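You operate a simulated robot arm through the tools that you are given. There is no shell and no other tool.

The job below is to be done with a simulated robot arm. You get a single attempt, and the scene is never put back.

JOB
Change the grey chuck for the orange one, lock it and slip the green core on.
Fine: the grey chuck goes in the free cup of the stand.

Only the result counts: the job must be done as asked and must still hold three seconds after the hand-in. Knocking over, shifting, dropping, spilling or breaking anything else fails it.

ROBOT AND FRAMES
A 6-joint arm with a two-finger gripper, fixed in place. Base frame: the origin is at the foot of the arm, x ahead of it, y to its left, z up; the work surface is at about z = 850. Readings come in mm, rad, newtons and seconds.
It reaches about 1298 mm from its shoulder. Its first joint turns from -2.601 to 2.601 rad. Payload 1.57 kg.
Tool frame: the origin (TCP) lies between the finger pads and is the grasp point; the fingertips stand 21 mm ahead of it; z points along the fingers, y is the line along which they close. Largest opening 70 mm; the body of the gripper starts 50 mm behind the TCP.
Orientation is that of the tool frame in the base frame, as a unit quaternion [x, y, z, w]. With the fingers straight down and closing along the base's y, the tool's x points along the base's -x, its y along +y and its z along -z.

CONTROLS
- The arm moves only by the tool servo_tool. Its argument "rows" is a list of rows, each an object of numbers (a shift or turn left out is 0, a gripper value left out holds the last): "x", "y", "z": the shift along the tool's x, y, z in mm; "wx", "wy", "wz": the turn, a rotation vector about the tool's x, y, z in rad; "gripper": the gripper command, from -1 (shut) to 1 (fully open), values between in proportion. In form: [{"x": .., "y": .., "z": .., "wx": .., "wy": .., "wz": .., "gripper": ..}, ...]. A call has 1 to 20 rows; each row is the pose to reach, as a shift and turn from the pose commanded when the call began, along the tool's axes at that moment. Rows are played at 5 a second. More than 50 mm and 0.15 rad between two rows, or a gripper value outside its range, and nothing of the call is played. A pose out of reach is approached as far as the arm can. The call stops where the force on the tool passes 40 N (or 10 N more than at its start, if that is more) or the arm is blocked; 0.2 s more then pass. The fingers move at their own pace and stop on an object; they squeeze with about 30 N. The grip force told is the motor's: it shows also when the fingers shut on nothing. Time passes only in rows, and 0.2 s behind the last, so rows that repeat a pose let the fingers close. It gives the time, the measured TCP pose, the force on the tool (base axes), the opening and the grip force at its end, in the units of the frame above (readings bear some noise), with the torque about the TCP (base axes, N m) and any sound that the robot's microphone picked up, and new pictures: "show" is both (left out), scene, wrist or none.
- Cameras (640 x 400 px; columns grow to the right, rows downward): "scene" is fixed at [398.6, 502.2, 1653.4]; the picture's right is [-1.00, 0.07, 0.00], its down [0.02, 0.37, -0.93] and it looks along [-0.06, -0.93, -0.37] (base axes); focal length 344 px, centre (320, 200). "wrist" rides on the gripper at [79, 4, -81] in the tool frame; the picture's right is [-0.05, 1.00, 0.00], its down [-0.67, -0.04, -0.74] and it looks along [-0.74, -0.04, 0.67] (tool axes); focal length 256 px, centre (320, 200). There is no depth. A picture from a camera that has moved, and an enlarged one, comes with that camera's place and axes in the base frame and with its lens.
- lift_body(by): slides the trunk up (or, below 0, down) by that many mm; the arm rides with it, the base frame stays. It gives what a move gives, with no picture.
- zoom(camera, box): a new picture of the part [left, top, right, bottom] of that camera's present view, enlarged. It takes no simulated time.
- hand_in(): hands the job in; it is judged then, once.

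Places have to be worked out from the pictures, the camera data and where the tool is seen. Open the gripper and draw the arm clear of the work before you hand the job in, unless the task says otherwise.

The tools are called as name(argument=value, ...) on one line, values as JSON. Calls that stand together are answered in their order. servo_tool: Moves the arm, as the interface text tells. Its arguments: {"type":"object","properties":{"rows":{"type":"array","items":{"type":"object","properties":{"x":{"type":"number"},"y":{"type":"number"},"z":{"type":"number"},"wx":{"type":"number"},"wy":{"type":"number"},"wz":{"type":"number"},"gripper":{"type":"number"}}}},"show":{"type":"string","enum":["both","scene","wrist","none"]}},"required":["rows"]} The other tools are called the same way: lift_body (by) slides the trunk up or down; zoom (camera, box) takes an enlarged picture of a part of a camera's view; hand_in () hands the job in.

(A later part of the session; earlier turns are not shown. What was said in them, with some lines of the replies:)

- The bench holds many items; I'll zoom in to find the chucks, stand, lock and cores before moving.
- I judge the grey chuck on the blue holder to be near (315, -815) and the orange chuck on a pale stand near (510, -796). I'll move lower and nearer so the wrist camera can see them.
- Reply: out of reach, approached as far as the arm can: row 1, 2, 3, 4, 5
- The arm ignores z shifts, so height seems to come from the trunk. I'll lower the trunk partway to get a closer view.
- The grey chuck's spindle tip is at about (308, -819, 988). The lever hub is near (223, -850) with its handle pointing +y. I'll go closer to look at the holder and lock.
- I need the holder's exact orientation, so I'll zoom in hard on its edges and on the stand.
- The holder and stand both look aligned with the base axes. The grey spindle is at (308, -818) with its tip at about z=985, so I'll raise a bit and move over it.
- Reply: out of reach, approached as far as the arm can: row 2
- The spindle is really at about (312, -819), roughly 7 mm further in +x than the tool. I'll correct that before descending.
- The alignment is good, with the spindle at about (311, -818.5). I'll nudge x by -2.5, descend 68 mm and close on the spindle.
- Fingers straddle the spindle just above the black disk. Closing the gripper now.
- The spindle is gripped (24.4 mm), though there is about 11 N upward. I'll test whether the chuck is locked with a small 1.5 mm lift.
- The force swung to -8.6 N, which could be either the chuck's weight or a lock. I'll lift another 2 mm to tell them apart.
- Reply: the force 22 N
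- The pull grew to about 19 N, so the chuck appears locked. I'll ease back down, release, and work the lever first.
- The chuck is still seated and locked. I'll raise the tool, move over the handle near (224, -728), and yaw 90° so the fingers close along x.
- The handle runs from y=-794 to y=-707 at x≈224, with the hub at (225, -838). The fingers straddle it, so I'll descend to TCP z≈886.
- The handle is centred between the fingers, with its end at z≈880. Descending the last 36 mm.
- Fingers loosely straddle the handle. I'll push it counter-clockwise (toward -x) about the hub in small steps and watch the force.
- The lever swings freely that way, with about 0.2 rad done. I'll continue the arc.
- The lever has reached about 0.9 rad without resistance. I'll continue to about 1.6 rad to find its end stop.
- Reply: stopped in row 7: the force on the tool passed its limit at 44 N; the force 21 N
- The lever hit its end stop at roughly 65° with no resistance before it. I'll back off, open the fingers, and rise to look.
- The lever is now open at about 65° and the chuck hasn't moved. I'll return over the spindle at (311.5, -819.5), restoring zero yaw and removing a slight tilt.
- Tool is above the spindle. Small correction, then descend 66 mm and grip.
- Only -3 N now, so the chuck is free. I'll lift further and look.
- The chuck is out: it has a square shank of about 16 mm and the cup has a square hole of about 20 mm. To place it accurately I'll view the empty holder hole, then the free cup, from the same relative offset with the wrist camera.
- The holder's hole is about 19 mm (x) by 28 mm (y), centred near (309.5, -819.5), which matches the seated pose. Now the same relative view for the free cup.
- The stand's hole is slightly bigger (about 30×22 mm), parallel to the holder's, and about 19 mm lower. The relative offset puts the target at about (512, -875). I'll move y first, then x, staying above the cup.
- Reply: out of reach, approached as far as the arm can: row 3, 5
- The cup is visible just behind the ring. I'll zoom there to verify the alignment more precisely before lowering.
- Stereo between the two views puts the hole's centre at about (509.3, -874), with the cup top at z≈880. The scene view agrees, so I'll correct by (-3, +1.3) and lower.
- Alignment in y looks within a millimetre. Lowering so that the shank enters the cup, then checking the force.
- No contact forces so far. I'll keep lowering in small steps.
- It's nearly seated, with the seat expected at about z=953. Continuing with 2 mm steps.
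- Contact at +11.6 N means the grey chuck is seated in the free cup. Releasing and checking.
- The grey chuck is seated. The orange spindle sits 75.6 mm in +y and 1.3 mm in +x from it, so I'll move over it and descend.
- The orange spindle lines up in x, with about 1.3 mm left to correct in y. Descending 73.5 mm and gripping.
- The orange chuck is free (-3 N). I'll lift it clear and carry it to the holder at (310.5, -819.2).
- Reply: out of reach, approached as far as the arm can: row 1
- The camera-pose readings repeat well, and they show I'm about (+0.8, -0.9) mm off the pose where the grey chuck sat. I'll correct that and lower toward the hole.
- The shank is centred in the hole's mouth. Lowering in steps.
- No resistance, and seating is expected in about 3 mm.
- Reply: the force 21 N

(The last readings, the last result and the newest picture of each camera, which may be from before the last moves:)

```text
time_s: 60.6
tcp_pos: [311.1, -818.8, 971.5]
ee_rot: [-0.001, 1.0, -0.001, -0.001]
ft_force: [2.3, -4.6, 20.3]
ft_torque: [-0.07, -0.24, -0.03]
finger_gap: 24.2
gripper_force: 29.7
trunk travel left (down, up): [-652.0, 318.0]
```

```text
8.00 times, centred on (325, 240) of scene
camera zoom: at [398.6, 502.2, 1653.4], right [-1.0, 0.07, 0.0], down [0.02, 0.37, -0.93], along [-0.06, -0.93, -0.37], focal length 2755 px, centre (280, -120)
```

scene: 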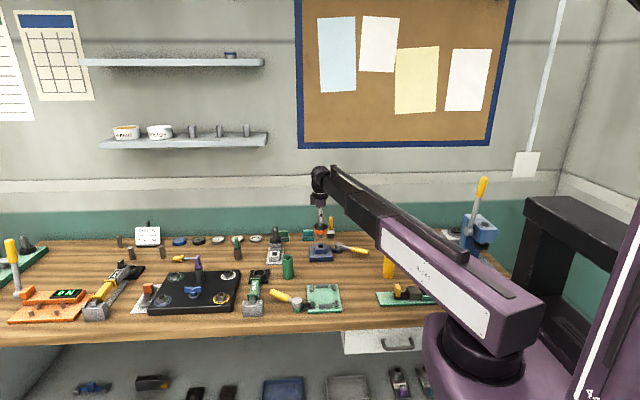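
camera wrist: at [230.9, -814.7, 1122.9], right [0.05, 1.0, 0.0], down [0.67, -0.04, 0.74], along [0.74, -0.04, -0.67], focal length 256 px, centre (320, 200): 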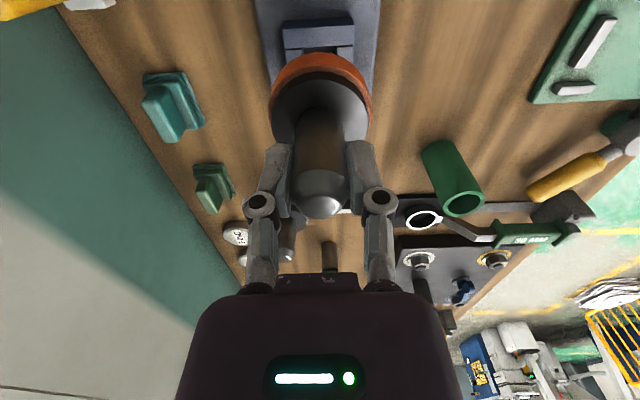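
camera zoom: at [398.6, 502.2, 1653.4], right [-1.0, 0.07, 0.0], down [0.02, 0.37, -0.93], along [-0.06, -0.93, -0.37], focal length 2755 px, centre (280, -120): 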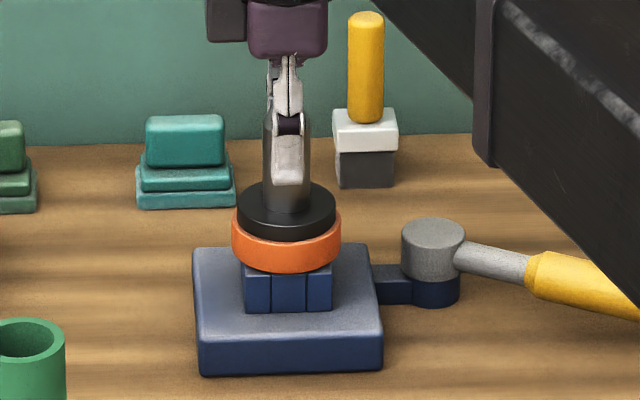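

The orange chuck is seated (+20 N on contact). I'll release, rise, and move to the lever handle near (126, -793), yawed about 0.43 rad.

lift_body(by=0.7)

servo_tool(rows=[{"gripper": 0}, {"gripper": 1}, {"gripper": 1}, {"gripper": 1}], show="wrist")

lift_body(by=68)

servo_tool(rows=[{"x": 35, "y": 5, "wz": 0.08}, {"x": 70, "y": 10, "wz": 0.16}, {"x": 105, "y": 15, "wz": 0.24}, {"x": 140, "y": 20, "wz": 0.32}, {"x": 170, "y": 24, "wz": 0.4}, {"x": 184.5, "y": 26.2, "wz": 0.43}, {"x": 184.5, "y": 26.2, "wz": 0.43}])

zoom(camera="scene", box=[300, 210, 380, 275])

```text
time_s: 61.1
tcp_pos: [309.6, -819.3, 972.3]
ee_rot: [-0.001, 1.0, 0.0, -0.001]
ft_force: [3.4, -2.4, 12.5]
ft_torque: [-0.03, -0.23, -0.06]
finger_gap: 24.4
gripper_force: 29.7
trunk travel left (down, up): [-653.0, 317.0]
```

```text
time_s: 62.1
tcp_pos: [310.4, -819.5, 970.8]
ee_rot: [-0.001, 1.0, -0.001, -0.001]
ft_force: [-0.1, -0.2, -0.2]
ft_torque: [0.0, 0.02, 0.02]
finger_gap: 70.0
gripper_force: 0.0
trunk travel left (down, up): [-653.0, 317.0]
camera wrist: at [230.9, -814.5, 1052.5], right [0.05, 1.0, 0.0], down [0.67, -0.03, 0.74], along [0.74, -0.04, -0.67], focal length 256 px, centre (320, 200)
```

wrist: 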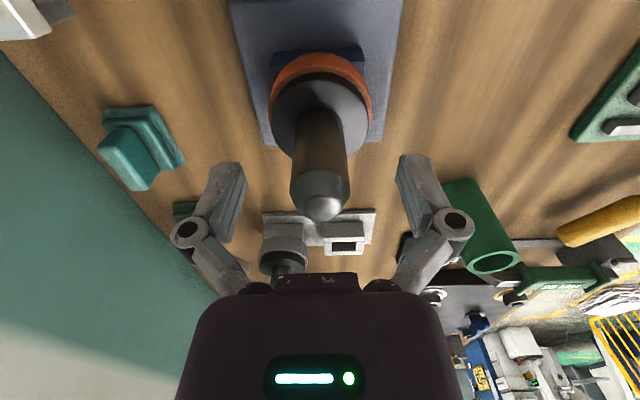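

```text
time_s: 63.2
tcp_pos: [311.9, -819.9, 1039.4]
ee_rot: [-0.001, 1.0, 0.0, -0.002]
ft_force: [-0.5, 0.6, 0.2]
ft_torque: [-0.01, -0.01, -0.02]
finger_gap: 70.2
gripper_force: 0.0
trunk travel left (down, up): [-721.0, 249.0]
```

```text
time_s: 64.8
tcp_pos: [126.1, -794.0, 1038.5]
ee_rot: [0.213, 0.977, 0.0, -0.001]
ft_force: [-0.1, 0.4, 0.5]
ft_torque: [-0.03, 0.0, 0.04]
finger_gap: 70.2
gripper_force: 0.0
trunk travel left (down, up): [-721.0, 249.0]
camera wrist: at [55.2, -756.7, 1120.5], right [0.46, 0.89, 0.0], down [0.59, -0.31, 0.74], along [0.66, -0.35, -0.67], focal length 256 px, centre (320, 200)
```

scene: 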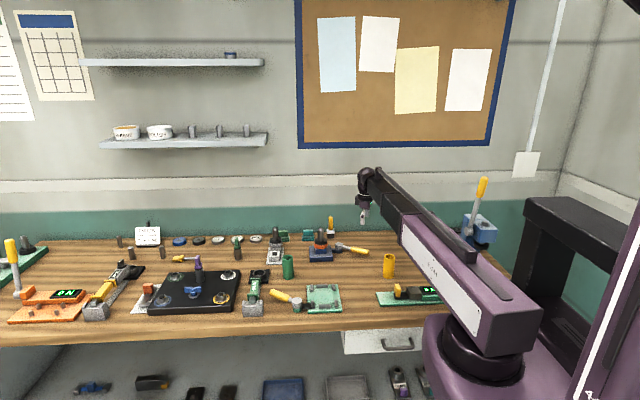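
wrist: 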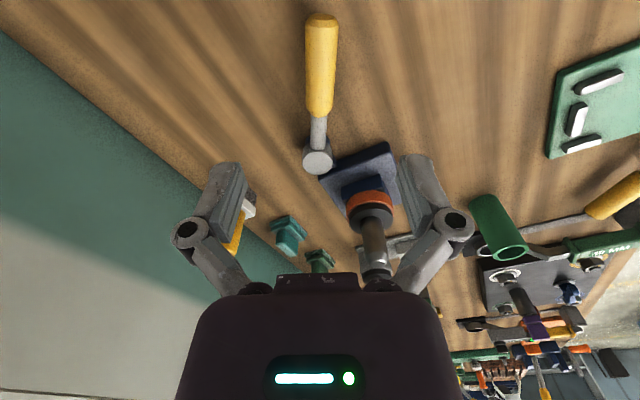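

```text
6.15 times, centred on (340, 242) of scene
camera zoom: at [398.6, 502.2, 1653.4], right [-1.0, 0.07, 0.0], down [0.02, 0.37, -0.93], along [-0.06, -0.93, -0.37], focal length 2119 px, centre (197, -62)
```

zoom: 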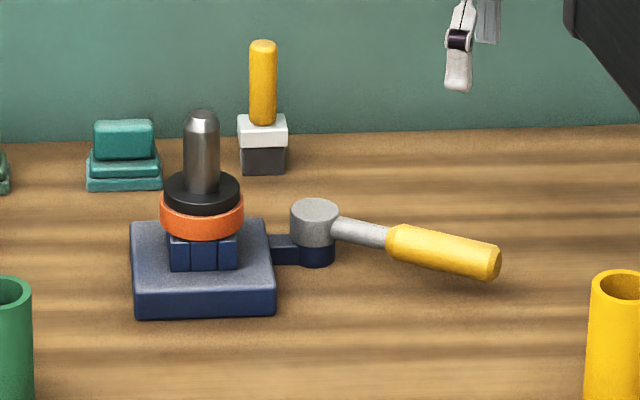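

The chuck is seated and the handle is centred under the fingers. I'll descend and straddle it.

lift_body(by=-151)

servo_tool(rows=[{"gripper": 0.2}, {"gripper": -0.22}, {"gripper": -0.22}], show="wrist")

```text
time_s: 66.6
tcp_pos: [126.3, -793.5, 888.3]
ee_rot: [0.213, 0.977, -0.001, -0.001]
ft_force: [0.3, -0.2, -0.5]
ft_torque: [-0.04, 0.01, 0.03]
finger_gap: 70.0
gripper_force: 0.1
trunk travel left (down, up): [-570.0, 400.0]
```

```text
time_s: 67.4
tcp_pos: [126.6, -793.0, 888.2]
ee_rot: [0.213, 0.977, -0.001, -0.001]
ft_force: [-0.4, 0.3, 0.2]
ft_torque: [0.04, -0.01, 0.0]
finger_gap: 27.6
gripper_force: 0.4
trunk travel left (down, up): [-570.0, 400.0]
camera wrist: at [55.5, -756.6, 969.5], right [0.46, 0.89, 0.0], down [0.59, -0.31, 0.74], along [0.66, -0.35, -0.67], focal length 256 px, centre (320, 200)
```

wrist: 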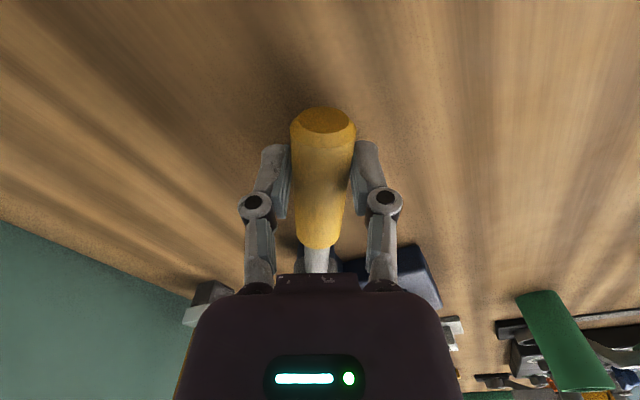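

Straddling the handle well. I'll swing it clockwise back toward +y to lock, in two stages.

servo_tool(rows=[{"x": -0.3, "y": 7.7, "wz": 0.07}, {"x": -1.1, "y": 15.4, "wz": 0.14}, {"x": -2.4, "y": 22.9, "wz": 0.21}, {"x": -4.3, "y": 30.4, "wz": 0.28}, {"x": -6.7, "y": 37.7, "wz": 0.35}, {"x": -9.6, "y": 44.9, "wz": 0.42}, {"x": -13, "y": 51.8, "wz": 0.49}, {"x": -16.8, "y": 58.4, "wz": 0.56}, {"x": -21.1, "y": 64.8, "wz": 0.63}, {"x": -25.9, "y": 70.9, "wz": 0.7}], show="wrist")

```text
time_s: 69.6
tcp_pos: [179.8, -740.2, 888.8]
ee_rot: [0.536, 0.844, 0.0, -0.001]
ft_force: [-0.8, -0.2, -0.5]
ft_torque: [-0.02, 0.01, -0.02]
finger_gap: 27.8
gripper_force: 0.2
trunk travel left (down, up): [-570.0, 400.0]
camera wrist: at [149.3, -666.4, 969.4], right [0.93, 0.38, 0.0], down [0.25, -0.62, 0.74], along [0.28, -0.69, -0.67], focal length 256 px, centre (320, 200)
```

wrist: 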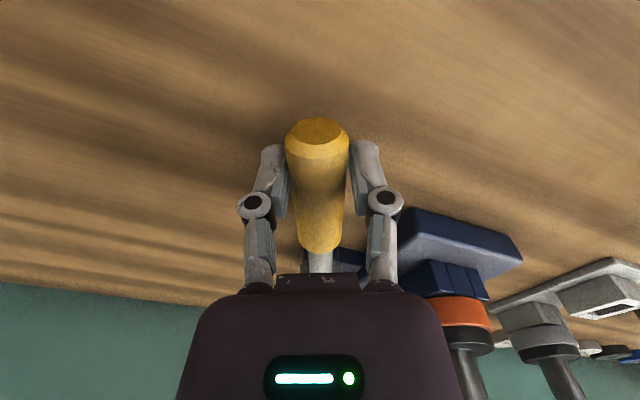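

The lever is at about 0.44 rad. Continuing to its stop at the original +y position.

servo_tool(rows=[{"x": -0.3, "y": 7.7, "wz": 0.07}, {"x": -1.1, "y": 15.4, "wz": 0.14}, {"x": -2.4, "y": 22.9, "wz": 0.21}, {"x": -4.3, "y": 30.4, "wz": 0.28}, {"x": -6.7, "y": 37.7, "wz": 0.35}, {"x": -8.6, "y": 42.7, "wz": 0.4}, {"x": -10.5, "y": 46.9, "wz": 0.44}, {"x": -12, "y": 50, "wz": 0.47}, {"x": -13.5, "y": 53, "wz": 0.5}, {"x": -15, "y": 56, "wz": 0.53}])

zoom(camera="scene", box=[300, 210, 380, 275])

```text
time_s: 71.8
tcp_pos: [234.7, -730.8, 887.8]
ee_rot: [0.738, 0.675, -0.002, -0.002]
ft_force: [-16.1, -2.4, -4.8]
ft_torque: [-0.1, 0.18, 0.2]
finger_gap: 36.2
gripper_force: 6.6
trunk travel left (down, up): [-570.0, 400.0]
camera wrist: at [245.9, -651.4, 969.0], right [0.99, -0.14, 0.0], down [-0.09, -0.66, 0.75], along [-0.11, -0.74, -0.67], focal length 256 px, centre (320, 200)
```

scene: 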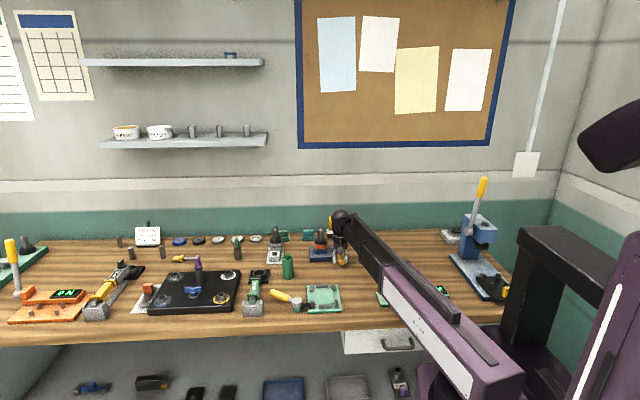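
wrist: 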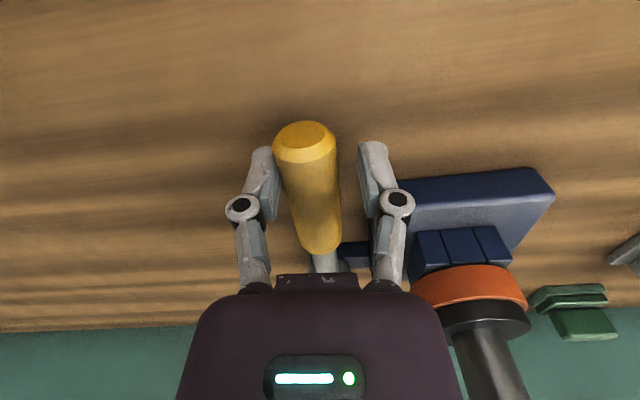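

```text
6.15 times, centred on (340, 242) of scene
camera zoom: at [398.6, 502.2, 1653.4], right [-1.0, 0.07, 0.0], down [0.02, 0.37, -0.93], along [-0.06, -0.93, -0.37], focal length 2119 px, centre (197, -62)
```

zoom: 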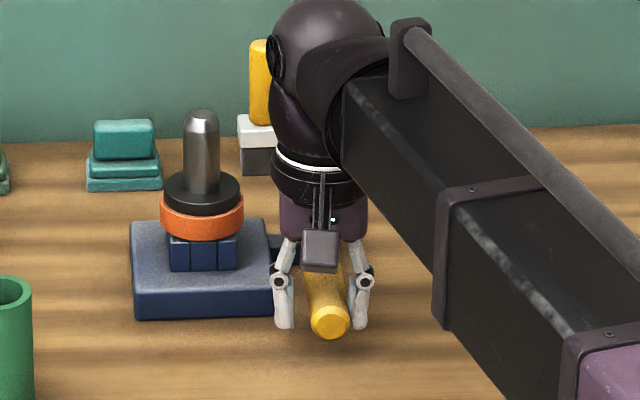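

The lever is pressed firmly against its stop (16 N). I'll open the fingers, re-centre, and rise to check the lever.

servo_tool(rows=[{"gripper": 0.2}, {"gripper": 1}, {"gripper": 1}, {"y": -8, "wz": -0.08, "gripper": 1}, {"y": -8, "wz": -0.08, "gripper": 1}], show="wrist")

lift_body(by=150)

servo_tool(rows=[{"x": 0}])

zoom(camera="scene", box=[300, 225, 350, 265])

```text
time_s: 73.0
tcp_pos: [228.4, -729.4, 888.0]
ee_rot: [0.709, 0.705, -0.001, -0.002]
ft_force: [-0.2, -0.8, 0.3]
ft_torque: [0.01, 0.01, 0.02]
finger_gap: 70.0
gripper_force: 0.0
trunk travel left (down, up): [-570.0, 400.0]
camera wrist: at [232.9, -649.5, 969.3], right [1.0, -0.06, 0.0], down [-0.04, -0.67, 0.74], along [-0.05, -0.74, -0.67], focal length 256 px, centre (320, 200)
```

wrist: 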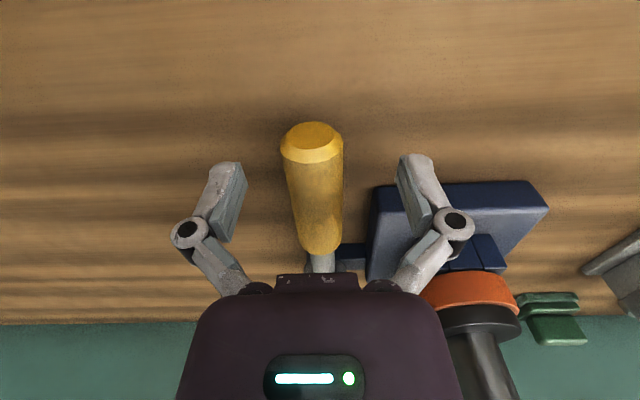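

```text
time_s: 74.7
tcp_pos: [227.6, -729.7, 1038.3]
ee_rot: [0.71, 0.705, -0.001, -0.001]
ft_force: [0.2, 0.0, -0.5]
ft_torque: [0.03, -0.01, -0.01]
finger_gap: 70.3
gripper_force: 0.0
trunk travel left (down, up): [-720.0, 250.0]
```

```text
time_s: 75.1
tcp_pos: [226.9, -730.8, 1037.5]
ee_rot: [0.71, 0.704, -0.001, -0.001]
ft_force: [0.1, 0.4, 0.0]
ft_torque: [0.03, -0.01, 0.01]
finger_gap: 70.0
gripper_force: 0.1
trunk travel left (down, up): [-720.0, 250.0]
camera wrist: at [233.0, -649.5, 1119.3], right [1.0, -0.06, 0.0], down [-0.04, -0.67, 0.74], along [-0.05, -0.74, -0.67], focal length 256 px, centre (320, 200)
```

scene: 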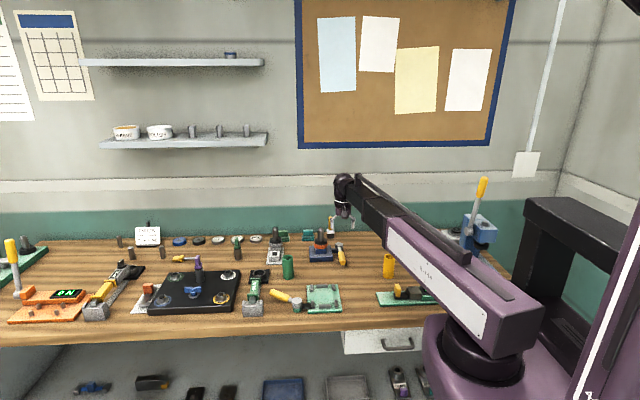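
wrist: 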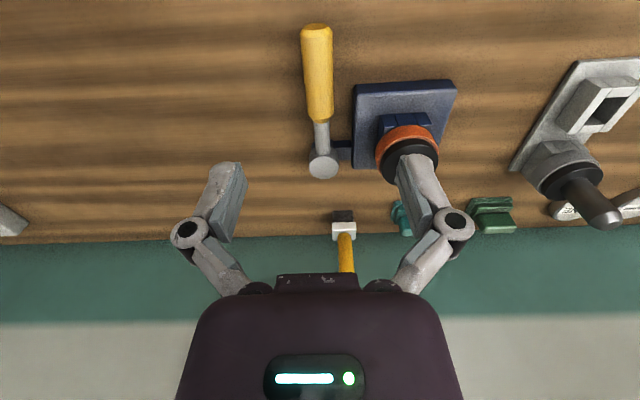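

```text
10.00 times, centred on (325, 245) of scene
camera zoom: at [398.6, 502.2, 1653.4], right [-1.0, 0.07, 0.0], down [0.02, 0.37, -0.93], along [-0.06, -0.93, -0.37], focal length 3444 px, centre (270, -250)
```

zoom: 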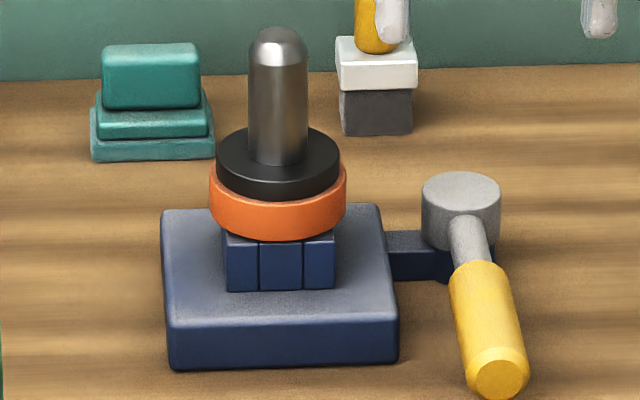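

The lever is back in exactly its original locked position and the orange chuck is fully seated. Next is the green core near (449, -664), so I'll move toward it with yaw back to zero.

servo_tool(rows=[{"x": 5, "y": 14, "wz": -0.132}, {"x": 10, "y": 28, "wz": -0.264}, {"x": 16, "y": 42, "wz": -0.396}, {"x": 21, "y": 57, "wz": -0.528}, {"x": 27, "y": 71, "wz": -0.66}, {"x": 32, "y": 86, "wz": -0.792}, {"x": 38, "y": 100, "wz": -0.924}, {"x": 43, "y": 115, "wz": -1.056}, {"x": 49, "y": 129, "wz": -1.188}, {"x": 54, "y": 144, "wz": -1.32}, {"x": 60, "y": 158, "wz": -1.452}, {"x": 65, "y": 173, "wz": -1.578}, {"x": 65, "y": 173, "wz": -1.578}])

zoom(camera="wrist", box=[240, 60, 400, 200])

```text
time_s: 77.9
tcp_pos: [401.1, -664.7, 1039.4]
ee_rot: [0.0, 1.0, 0.001, -0.001]
ft_force: [0.0, 0.9, -0.1]
ft_torque: [-0.03, -0.01, 0.02]
finger_gap: 69.8
gripper_force: 0.0
trunk travel left (down, up): [-720.0, 250.0]
camera wrist: at [323.0, -660.8, 1119.6], right [0.05, 1.0, 0.0], down [0.67, -0.04, 0.74], along [0.74, -0.04, -0.67], focal length 256 px, centre (320, 200)
```

scene: 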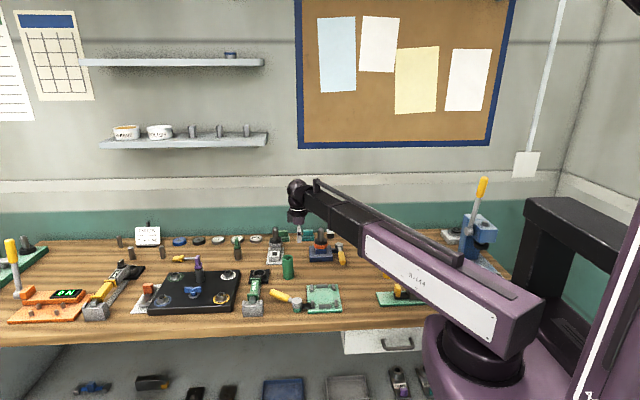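
wrist: 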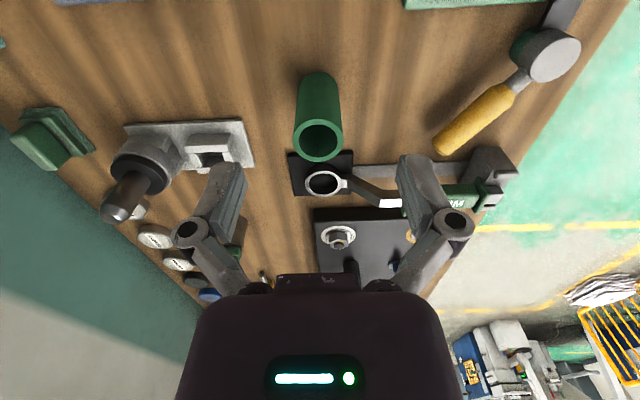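

```text
2.86 times, centred on (320, 130) of wrist
camera zoom: at [323.0, -660.8, 1119.6], right [0.05, 1.0, 0.0], down [0.67, -0.04, 0.74], along [0.74, -0.04, -0.67], focal length 731 px, centre (320, 400)
```

zoom: 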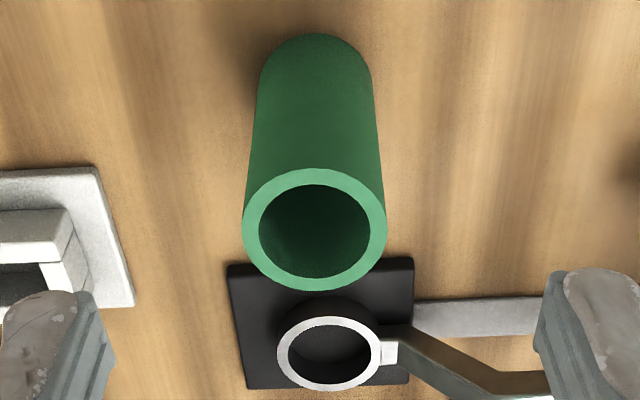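

The green core is centred at about (449.5, -669) with its top at z≈936, OD 43 mm and ID 33 mm. I'll move above it.

servo_tool(rows=[{"x": -24, "y": -2}, {"x": -47.5, "y": -4.2}, {"x": -47.5, "y": -4.2}, {"x": -47.5, "y": -4.2}], show="none")

lift_body(by=-60)

servo_tool(rows=[{"x": 0}])

zoom(camera="scene", box=[260, 220, 320, 285])

```text
time_s: 78.9
tcp_pos: [450.4, -669.4, 1037.2]
ee_rot: [0.0, 1.0, 0.0, -0.002]
ft_force: [-0.1, -1.0, 1.1]
ft_torque: [0.03, -0.01, -0.04]
finger_gap: 69.8
gripper_force: 0.0
trunk travel left (down, up): [-720.0, 250.0]
```

```text
time_s: 79.9
tcp_pos: [448.8, -668.6, 978.3]
ee_rot: [0.001, 1.0, -0.001, -0.001]
ft_force: [0.4, 0.1, -0.1]
ft_torque: [0.01, -0.01, -0.02]
finger_gap: 69.9
gripper_force: 0.1
trunk travel left (down, up): [-660.0, 310.0]
```

```text
time_s: 80.3
tcp_pos: [449.1, -668.4, 978.3]
ee_rot: [0.002, 1.0, 0.0, -0.002]
ft_force: [-0.8, 0.6, 0.4]
ft_torque: [-0.03, 0.01, -0.02]
finger_gap: 69.8
gripper_force: 0.1
trunk travel left (down, up): [-660.0, 310.0]
camera wrist: at [370.0, -664.0, 1059.6], right [0.05, 1.0, 0.0], down [0.67, -0.04, 0.74], along [0.74, -0.04, -0.67], focal length 256 px, centre (320, 200)
```

scene: 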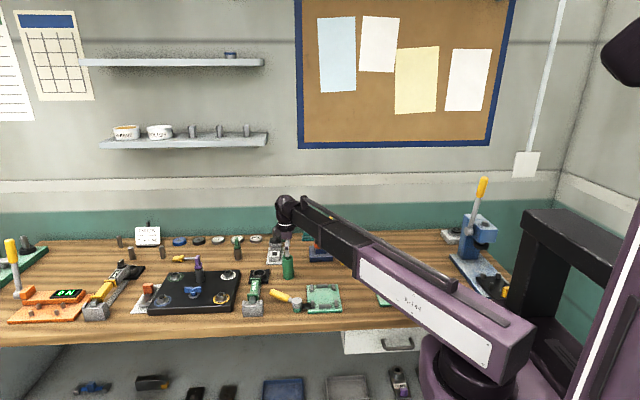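
wrist: 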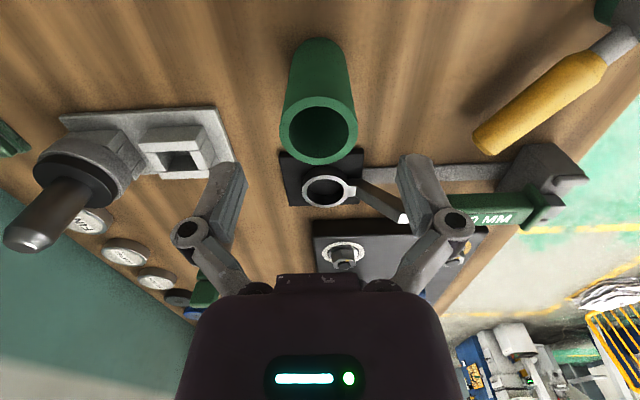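

```text
6.15 times, centred on (290, 252) of scene
camera zoom: at [398.6, 502.2, 1653.4], right [-1.0, 0.07, 0.0], down [0.02, 0.37, -0.93], along [-0.06, -0.93, -0.37], focal length 2119 px, centre (505, -123)
```

zoom: 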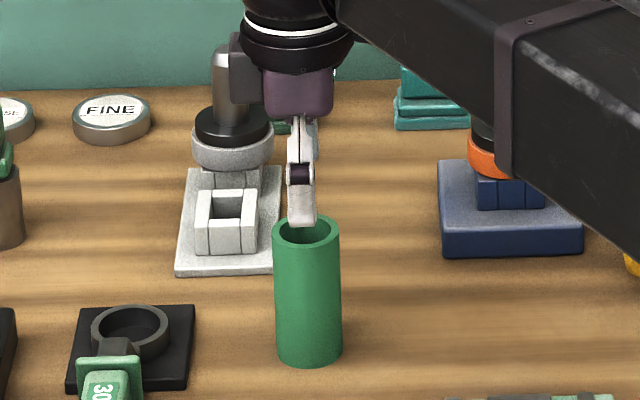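

The fingers straddle the core. Descending 58 mm and gripping.

lift_body(by=-58)

servo_tool(rows=[{"x": 0.5, "gripper": 0.5}, {"x": 0.5, "gripper": 0.3}, {"x": 0.5, "gripper": -1}, {"x": 0.5, "gripper": -1}, {"x": 0.5, "gripper": -1}])

zoom(camera="wrist", box=[230, 60, 410, 260])

```text
time_s: 81.3
tcp_pos: [449.8, -669.0, 921.0]
ee_rot: [0.0, 1.0, 0.0, -0.001]
ft_force: [-0.1, 0.5, -0.6]
ft_torque: [-0.01, 0.02, 0.01]
finger_gap: 69.8
gripper_force: 0.0
trunk travel left (down, up): [-602.0, 368.0]
```

```text
time_s: 82.5
tcp_pos: [447.9, -669.2, 920.2]
ee_rot: [0.001, 1.0, 0.001, -0.001]
ft_force: [0.9, -3.1, 5.4]
ft_torque: [-0.05, 0.02, 0.02]
finger_gap: 41.4
gripper_force: 29.8
trunk travel left (down, up): [-602.0, 368.0]
camera wrist: at [369.1, -664.2, 1001.8], right [0.05, 1.0, 0.0], down [0.67, -0.04, 0.74], along [0.74, -0.04, -0.67], focal length 256 px, centre (320, 200)
```

scene: 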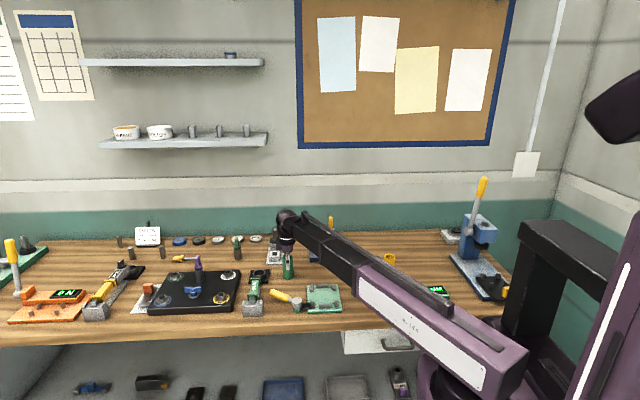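
wrist: 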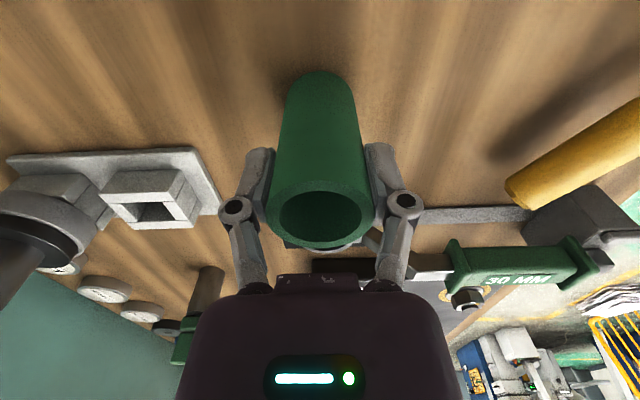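

```text
2.00 times, centred on (320, 160) of wrist
camera zoom: at [369.1, -664.2, 1001.8], right [0.05, 1.0, 0.0], down [0.67, -0.04, 0.74], along [0.74, -0.04, -0.67], focal length 512 px, centre (320, 280)
```

zoom: 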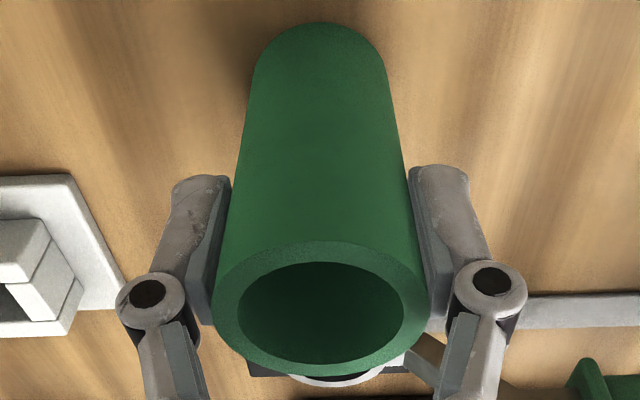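

The core is gripped (41.4 mm). I'll lift it high enough to clear the spindle tip and carry it to the orange chuck.

lift_body(by=5)

lift_body(by=157)

servo_tool(rows=[{"x": 23, "y": -25}, {"x": 46, "y": -50}, {"x": 69, "y": -75}, {"x": 92, "y": -100}, {"x": 115, "y": -125}, {"x": 132, "y": -143}, {"x": 139.3, "y": -150.3}, {"x": 139.3, "y": -150.3}, {"x": 139.3, "y": -150.3}])

zoom(camera="scene", box=[295, 195, 355, 265])

zoom(camera="wrist", box=[230, 0, 410, 130])

```text
time_s: 83.0
tcp_pos: [448.8, -668.7, 925.1]
ee_rot: [0.001, 1.0, 0.0, -0.002]
ft_force: [0.8, -0.3, -0.6]
ft_torque: [-0.03, 0.02, -0.03]
finger_gap: 41.5
gripper_force: 29.7
trunk travel left (down, up): [-607.0, 363.0]
```

```text
time_s: 84.9
tcp_pos: [448.6, -669.6, 1081.7]
ee_rot: [0.001, 1.0, 0.0, -0.002]
ft_force: [-0.2, 0.4, -0.7]
ft_torque: [0.03, -0.01, 0.0]
finger_gap: 41.6
gripper_force: 29.9
trunk travel left (down, up): [-764.0, 206.0]
```

```text
time_s: 86.9
tcp_pos: [308.6, -819.1, 1082.6]
ee_rot: [0.001, 1.0, 0.0, -0.002]
ft_force: [0.4, 0.3, -0.7]
ft_torque: [0.0, 0.01, -0.01]
finger_gap: 41.7
gripper_force: 30.2
out of reach, approached as far as the arm can: row 3
trunk travel left (down, up): [-764.0, 206.0]
camera wrist: at [228.8, -815.4, 1163.5], right [0.05, 1.0, 0.0], down [0.67, -0.04, 0.74], along [0.74, -0.04, -0.67], focal length 256 px, centre (320, 200)
```

scene: 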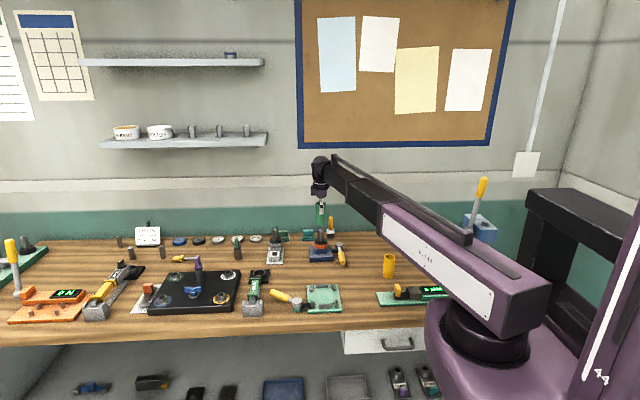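
wrist: 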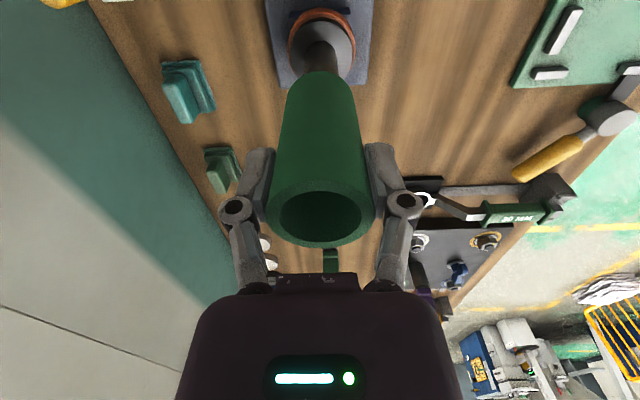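

```text
5.71 times, centred on (325, 230) of scene
camera zoom: at [398.6, 502.2, 1653.4], right [-1.0, 0.07, 0.0], down [0.02, 0.37, -0.93], along [-0.06, -0.93, -0.37], focal length 1968 px, centre (291, 29)
```

zoom: 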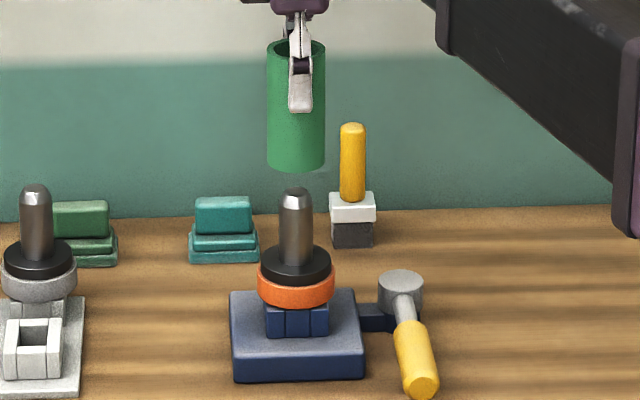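

```text
3.08 times, centred on (320, 65) of wrist
camera zoom: at [228.8, -815.4, 1163.5], right [0.05, 1.0, 0.0], down [0.67, -0.04, 0.74], along [0.74, -0.04, -0.67], focal length 788 px, centre (320, 615)
```

zoom: 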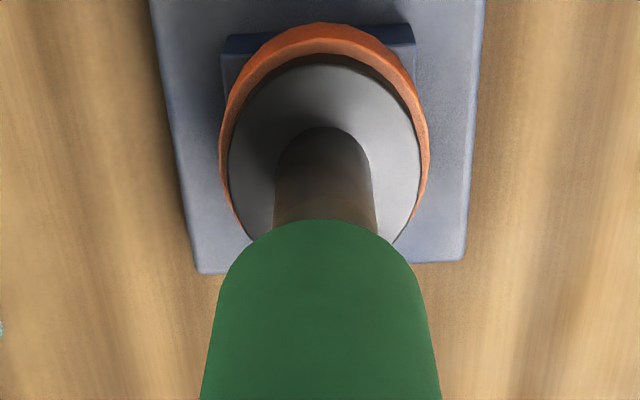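

The core is about 1 mm off in both x and y relative to the spindle. I'll correct that and start lowering over the tip.

servo_tool(rows=[{"x": -1.1, "y": 0.9}, {"x": -1.1, "y": 0.9}, {"x": -1.1, "y": 0.9}], show="none")

lift_body(by=-25)

zoom(camera="scene", box=[305, 205, 345, 255])

zoom(camera="wrist", box=[230, 0, 410, 130])

```text
time_s: 87.7
tcp_pos: [309.4, -819.7, 1082.3]
ee_rot: [0.001, 1.0, 0.0, -0.001]
ft_force: [-0.7, 0.2, -0.5]
ft_torque: [-0.01, -0.01, 0.02]
finger_gap: 41.7
gripper_force: 30.0
trunk travel left (down, up): [-764.0, 206.0]
```

```text
time_s: 88.4
tcp_pos: [309.3, -819.5, 1057.7]
ee_rot: [0.001, 1.0, 0.0, -0.002]
ft_force: [0.0, 0.3, -0.5]
ft_torque: [-0.01, 0.05, 0.01]
finger_gap: 41.4
gripper_force: 30.1
trunk travel left (down, up): [-739.0, 231.0]
```

```text
8.00 times, centred on (325, 230) of scene
camera zoom: at [398.6, 502.2, 1653.4], right [-1.0, 0.07, 0.0], down [0.02, 0.37, -0.93], along [-0.06, -0.93, -0.37], focal length 2755 px, centre (280, -40)
```

zoom: 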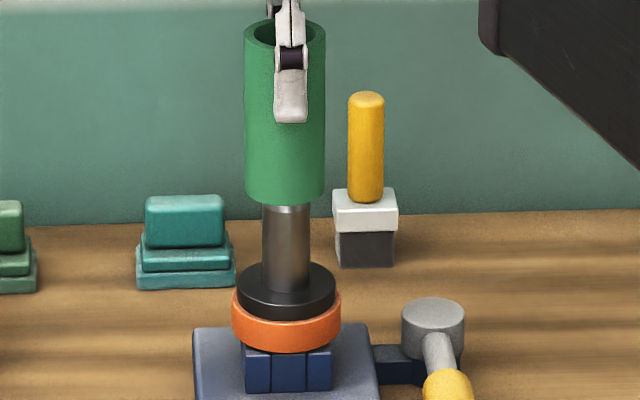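

```text
3.08 times, centred on (320, 65) of wrist
camera zoom: at [229.8, -814.2, 1138.5], right [0.05, 1.0, 0.0], down [0.67, -0.04, 0.74], along [0.74, -0.04, -0.67], focal length 788 px, centre (320, 615)
```

zoom: 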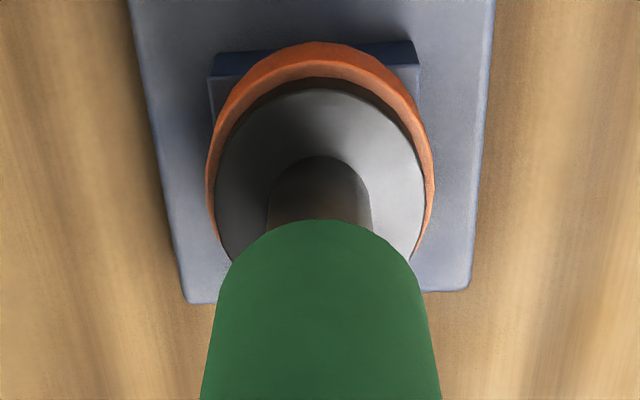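

It's well centred in both views. Continuing down while watching the force.

lift_body(by=-20)

lift_body(by=-20)

lift_body(by=-10)

zoom(camera="scene", box=[305, 205, 345, 255])

```text
time_s: 89.0
tcp_pos: [309.1, -819.4, 1037.7]
ee_rot: [0.0, 1.0, 0.0, -0.002]
ft_force: [0.2, 0.2, -0.2]
ft_torque: [0.02, -0.02, -0.02]
finger_gap: 41.6
gripper_force: 30.0
trunk travel left (down, up): [-719.0, 251.0]
```

```text
time_s: 89.7
tcp_pos: [309.5, -819.8, 1017.5]
ee_rot: [0.001, 1.0, 0.0, -0.002]
ft_force: [0.2, 0.0, -0.4]
ft_torque: [0.02, -0.03, -0.03]
finger_gap: 41.4
gripper_force: 30.2
trunk travel left (down, up): [-699.0, 271.0]
```

```text
time_s: 90.3
tcp_pos: [308.7, -818.7, 1007.0]
ee_rot: [0.001, 1.0, 0.001, -0.002]
ft_force: [0.3, 1.1, -0.6]
ft_torque: [0.0, -0.03, -0.07]
finger_gap: 41.4
gripper_force: 29.6
trunk travel left (down, up): [-689.0, 281.0]
```

```text
8.00 times, centred on (325, 230) of scene
camera zoom: at [398.6, 502.2, 1653.4], right [-1.0, 0.07, 0.0], down [0.02, 0.37, -0.93], along [-0.06, -0.93, -0.37], focal length 2755 px, centre (280, -40)
```

zoom: 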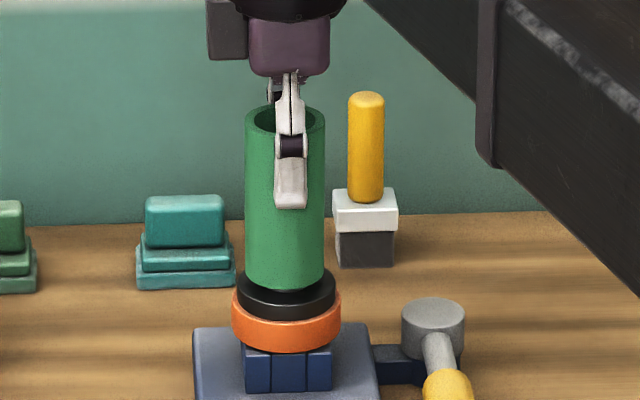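

The core is nearly on the disk. Lowering in 2–3 mm steps until contact.

lift_body(by=-4)

lift_body(by=-2.5)

zoom(camera="scene", box=[305, 205, 345, 255])

```text
time_s: 90.8
tcp_pos: [309.4, -819.9, 1002.9]
ee_rot: [0.001, 1.0, 0.0, -0.002]
ft_force: [0.0, -0.7, -0.8]
ft_torque: [0.02, -0.01, 0.0]
finger_gap: 41.4
gripper_force: 30.1
trunk travel left (down, up): [-685.0, 285.0]
```

```text
time_s: 91.3
tcp_pos: [309.7, -819.7, 1001.1]
ee_rot: [0.001, 1.0, -0.001, -0.002]
ft_force: [0.4, 0.6, -0.6]
ft_torque: [0.01, -0.02, 0.04]
finger_gap: 41.7
gripper_force: 30.2
trunk travel left (down, up): [-682.0, 288.0]
```

```text
8.00 times, centred on (325, 230) of scene
camera zoom: at [398.6, 502.2, 1653.4], right [-1.0, 0.07, 0.0], down [0.02, 0.37, -0.93], along [-0.06, -0.93, -0.37], focal length 2755 px, centre (280, -40)
```

zoom: 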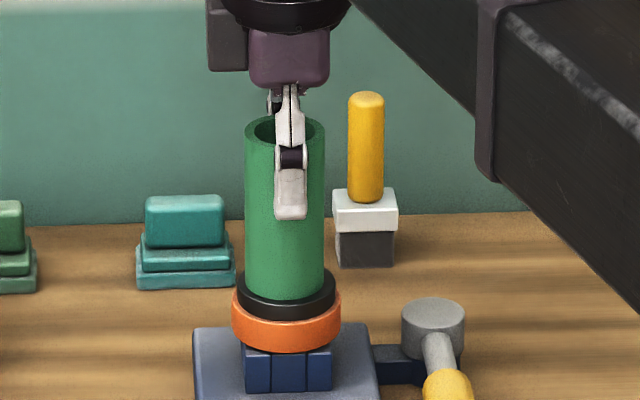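

lift_body(by=-2)

lift_body(by=-1.5)

```text
time_s: 91.9
tcp_pos: [309.8, -819.1, 999.6]
ee_rot: [0.001, 1.0, -0.001, -0.001]
ft_force: [1.9, -8.1, 24.0]
ft_torque: [-0.17, -0.1, 0.0]
finger_gap: 41.8
gripper_force: 29.4
trunk travel left (down, up): [-680.0, 290.0]
```

```text
time_s: 92.4
tcp_pos: [308.9, -819.0, 997.7]
ee_rot: [0.001, 1.0, 0.0, -0.001]
ft_force: [2.7, -8.7, 22.1]
ft_torque: [-0.24, -0.06, 0.01]
finger_gap: 41.6
gripper_force: 30.1
trunk travel left (down, up): [-679.0, 291.0]
```

The core rests on the chuck's disk (about 23 N contact). I'll ease off slightly, then open the gripper.

lift_body(by=1.5)

servo_tool(rows=[{"gripper": 0.3}, {"gripper": 0.7}, {"gripper": 1}, {"gripper": 1}])

lift_body(by=80)

zoom(camera="scene", box=[295, 200, 355, 265])

zoom(camera="wrist", box=[200, 0, 440, 150])

```text
time_s: 92.9
tcp_pos: [309.7, -819.1, 999.1]
ee_rot: [0.001, 1.0, 0.001, -0.002]
ft_force: [0.6, -0.1, -0.3]
ft_torque: [-0.01, -0.01, -0.01]
finger_gap: 41.2
gripper_force: 30.3
trunk travel left (down, up): [-680.0, 290.0]
```

```text
time_s: 93.9
tcp_pos: [308.5, -818.3, 999.7]
ee_rot: [0.001, 1.0, 0.0, -0.002]
ft_force: [-0.7, 0.5, 0.2]
ft_torque: [0.02, -0.02, 0.0]
finger_gap: 70.0
gripper_force: 0.1
trunk travel left (down, up): [-680.0, 290.0]
camera wrist: at [229.8, -814.3, 1080.0], right [0.05, 1.0, 0.0], down [0.67, -0.04, 0.74], along [0.74, -0.04, -0.67], focal length 256 px, centre (320, 200)
```

scene: 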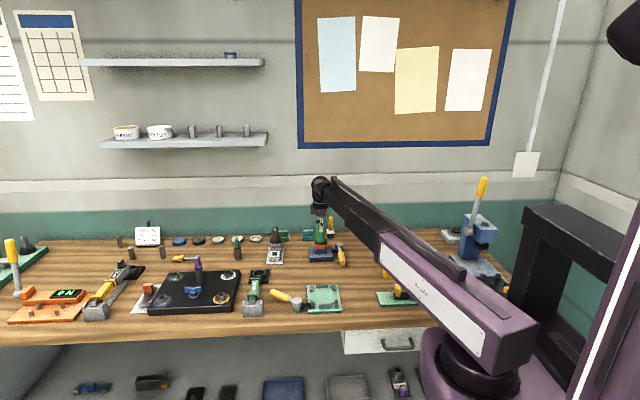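
wrist: 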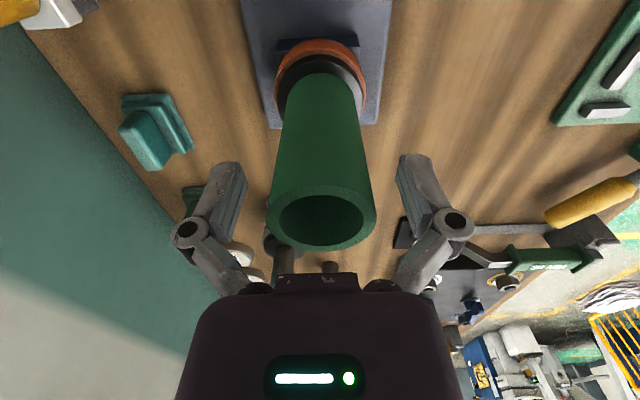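

```text
time_s: 95.0
tcp_pos: [310.1, -819.7, 1077.5]
ee_rot: [0.001, 1.0, 0.0, -0.002]
ft_force: [0.7, 0.3, -0.1]
ft_torque: [0.0, 0.01, 0.04]
finger_gap: 70.0
gripper_force: 0.1
trunk travel left (down, up): [-760.0, 210.0]
```

```text
6.15 times, centred on (325, 232) of scene
camera zoom: at [398.6, 502.2, 1653.4], right [-1.0, 0.07, 0.0], down [0.02, 0.37, -0.93], along [-0.06, -0.93, -0.37], focal length 2119 px, centre (289, 0)
```

zoom: 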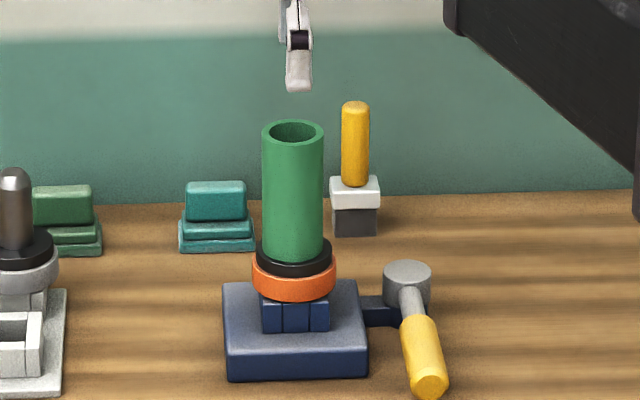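

```text
2.67 times, centred on (320, 75) of wrist
camera zoom: at [229.8, -814.3, 1159.9], right [0.05, 1.0, 0.0], down [0.67, -0.04, 0.74], along [0.74, -0.04, -0.67], focal length 683 px, centre (320, 533)
```

zoom: 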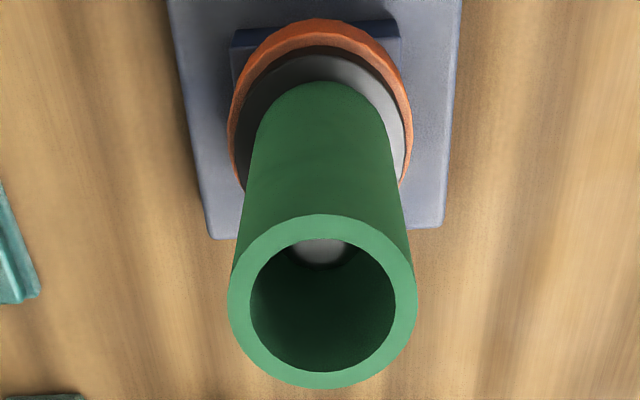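

The core sits over the spindle on the orange chuck, the lever is locked, and the grey chuck is in the stand. I'll draw the arm well clear and take a final look.

lift_body(by=120)

servo_tool(rows=[{"x": 35, "y": 30}, {"x": 70, "y": 60}, {"x": 105, "y": 90}, {"x": 140, "y": 120}, {"x": 170, "y": 150}, {"x": 170, "y": 150}])

zoom(camera="scene", box=[240, 205, 360, 285])

```text
time_s: 96.5
tcp_pos: [309.7, -820.3, 1198.3]
ee_rot: [0.001, 1.0, -0.001, -0.002]
ft_force: [-0.6, -0.5, -0.6]
ft_torque: [-0.02, -0.03, 0.01]
finger_gap: 69.8
gripper_force: 0.1
trunk travel left (down, up): [-880.0, 90.0]
```

```text
time_s: 98.0
tcp_pos: [141.1, -669.9, 1197.4]
ee_rot: [0.0, 1.0, 0.0, -0.002]
ft_force: [0.4, -0.5, 0.0]
ft_torque: [-0.02, 0.0, -0.02]
finger_gap: 69.8
gripper_force: 0.0
out of reach, approached as far as the arm can: row 5
trunk travel left (down, up): [-880.0, 90.0]
camera wrist: at [62.5, -664.6, 1279.7], right [0.05, 1.0, 0.0], down [0.67, -0.04, 0.74], along [0.74, -0.04, -0.67], focal length 256 px, centre (320, 200)
```

scene: 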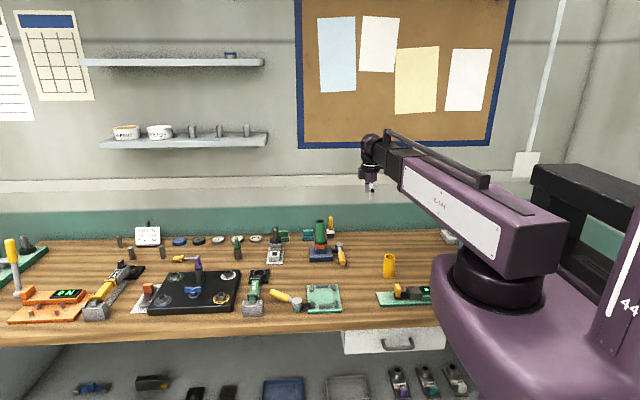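
wrist: 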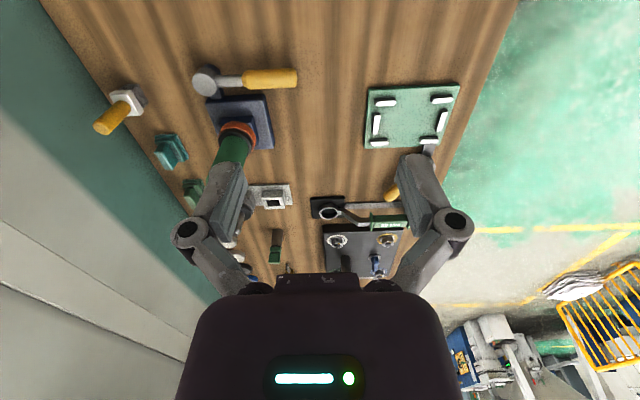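

```text
5.00 times, centred on (300, 245) of scene
camera zoom: at [398.6, 502.2, 1653.4], right [-1.0, 0.07, 0.0], down [0.02, 0.37, -0.93], along [-0.06, -0.93, -0.37], focal length 1722 px, centre (420, -25)
```

zoom: 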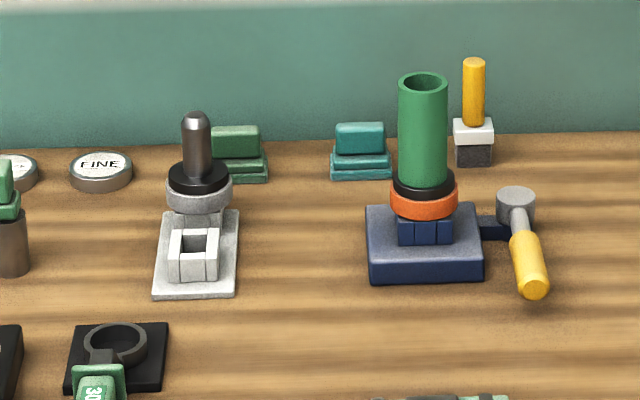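

The final picture shows everything in place: grey chuck in the stand's cup, orange chuck in the holder with the lever back at its stop, green core on the spindle, nothing else moved, arm clear. Handing in.

hand_in()

```text
The job is handed in.
```

The swap is done and I've handed the job in. The orange chuck is locked in the holder with the green core on its spindle, and the grey chuck is in the stand's free cup.

- **Grey chuck:** it was locked at first, so I opened the lever, lifted the chuck out and seated it in the free cup.
- **Orange chuck:** it is fully seated in the holder. I swung the lever back until it pressed against its stop, in exactly its starting position. I didn't pull on the chuck afterwards to test the lock.
- **Green core:** it is over the spindle and resting on the chuck's black disk.

In the final pictures nothing else on the bench had moved. The gripper is open and the arm is clear.
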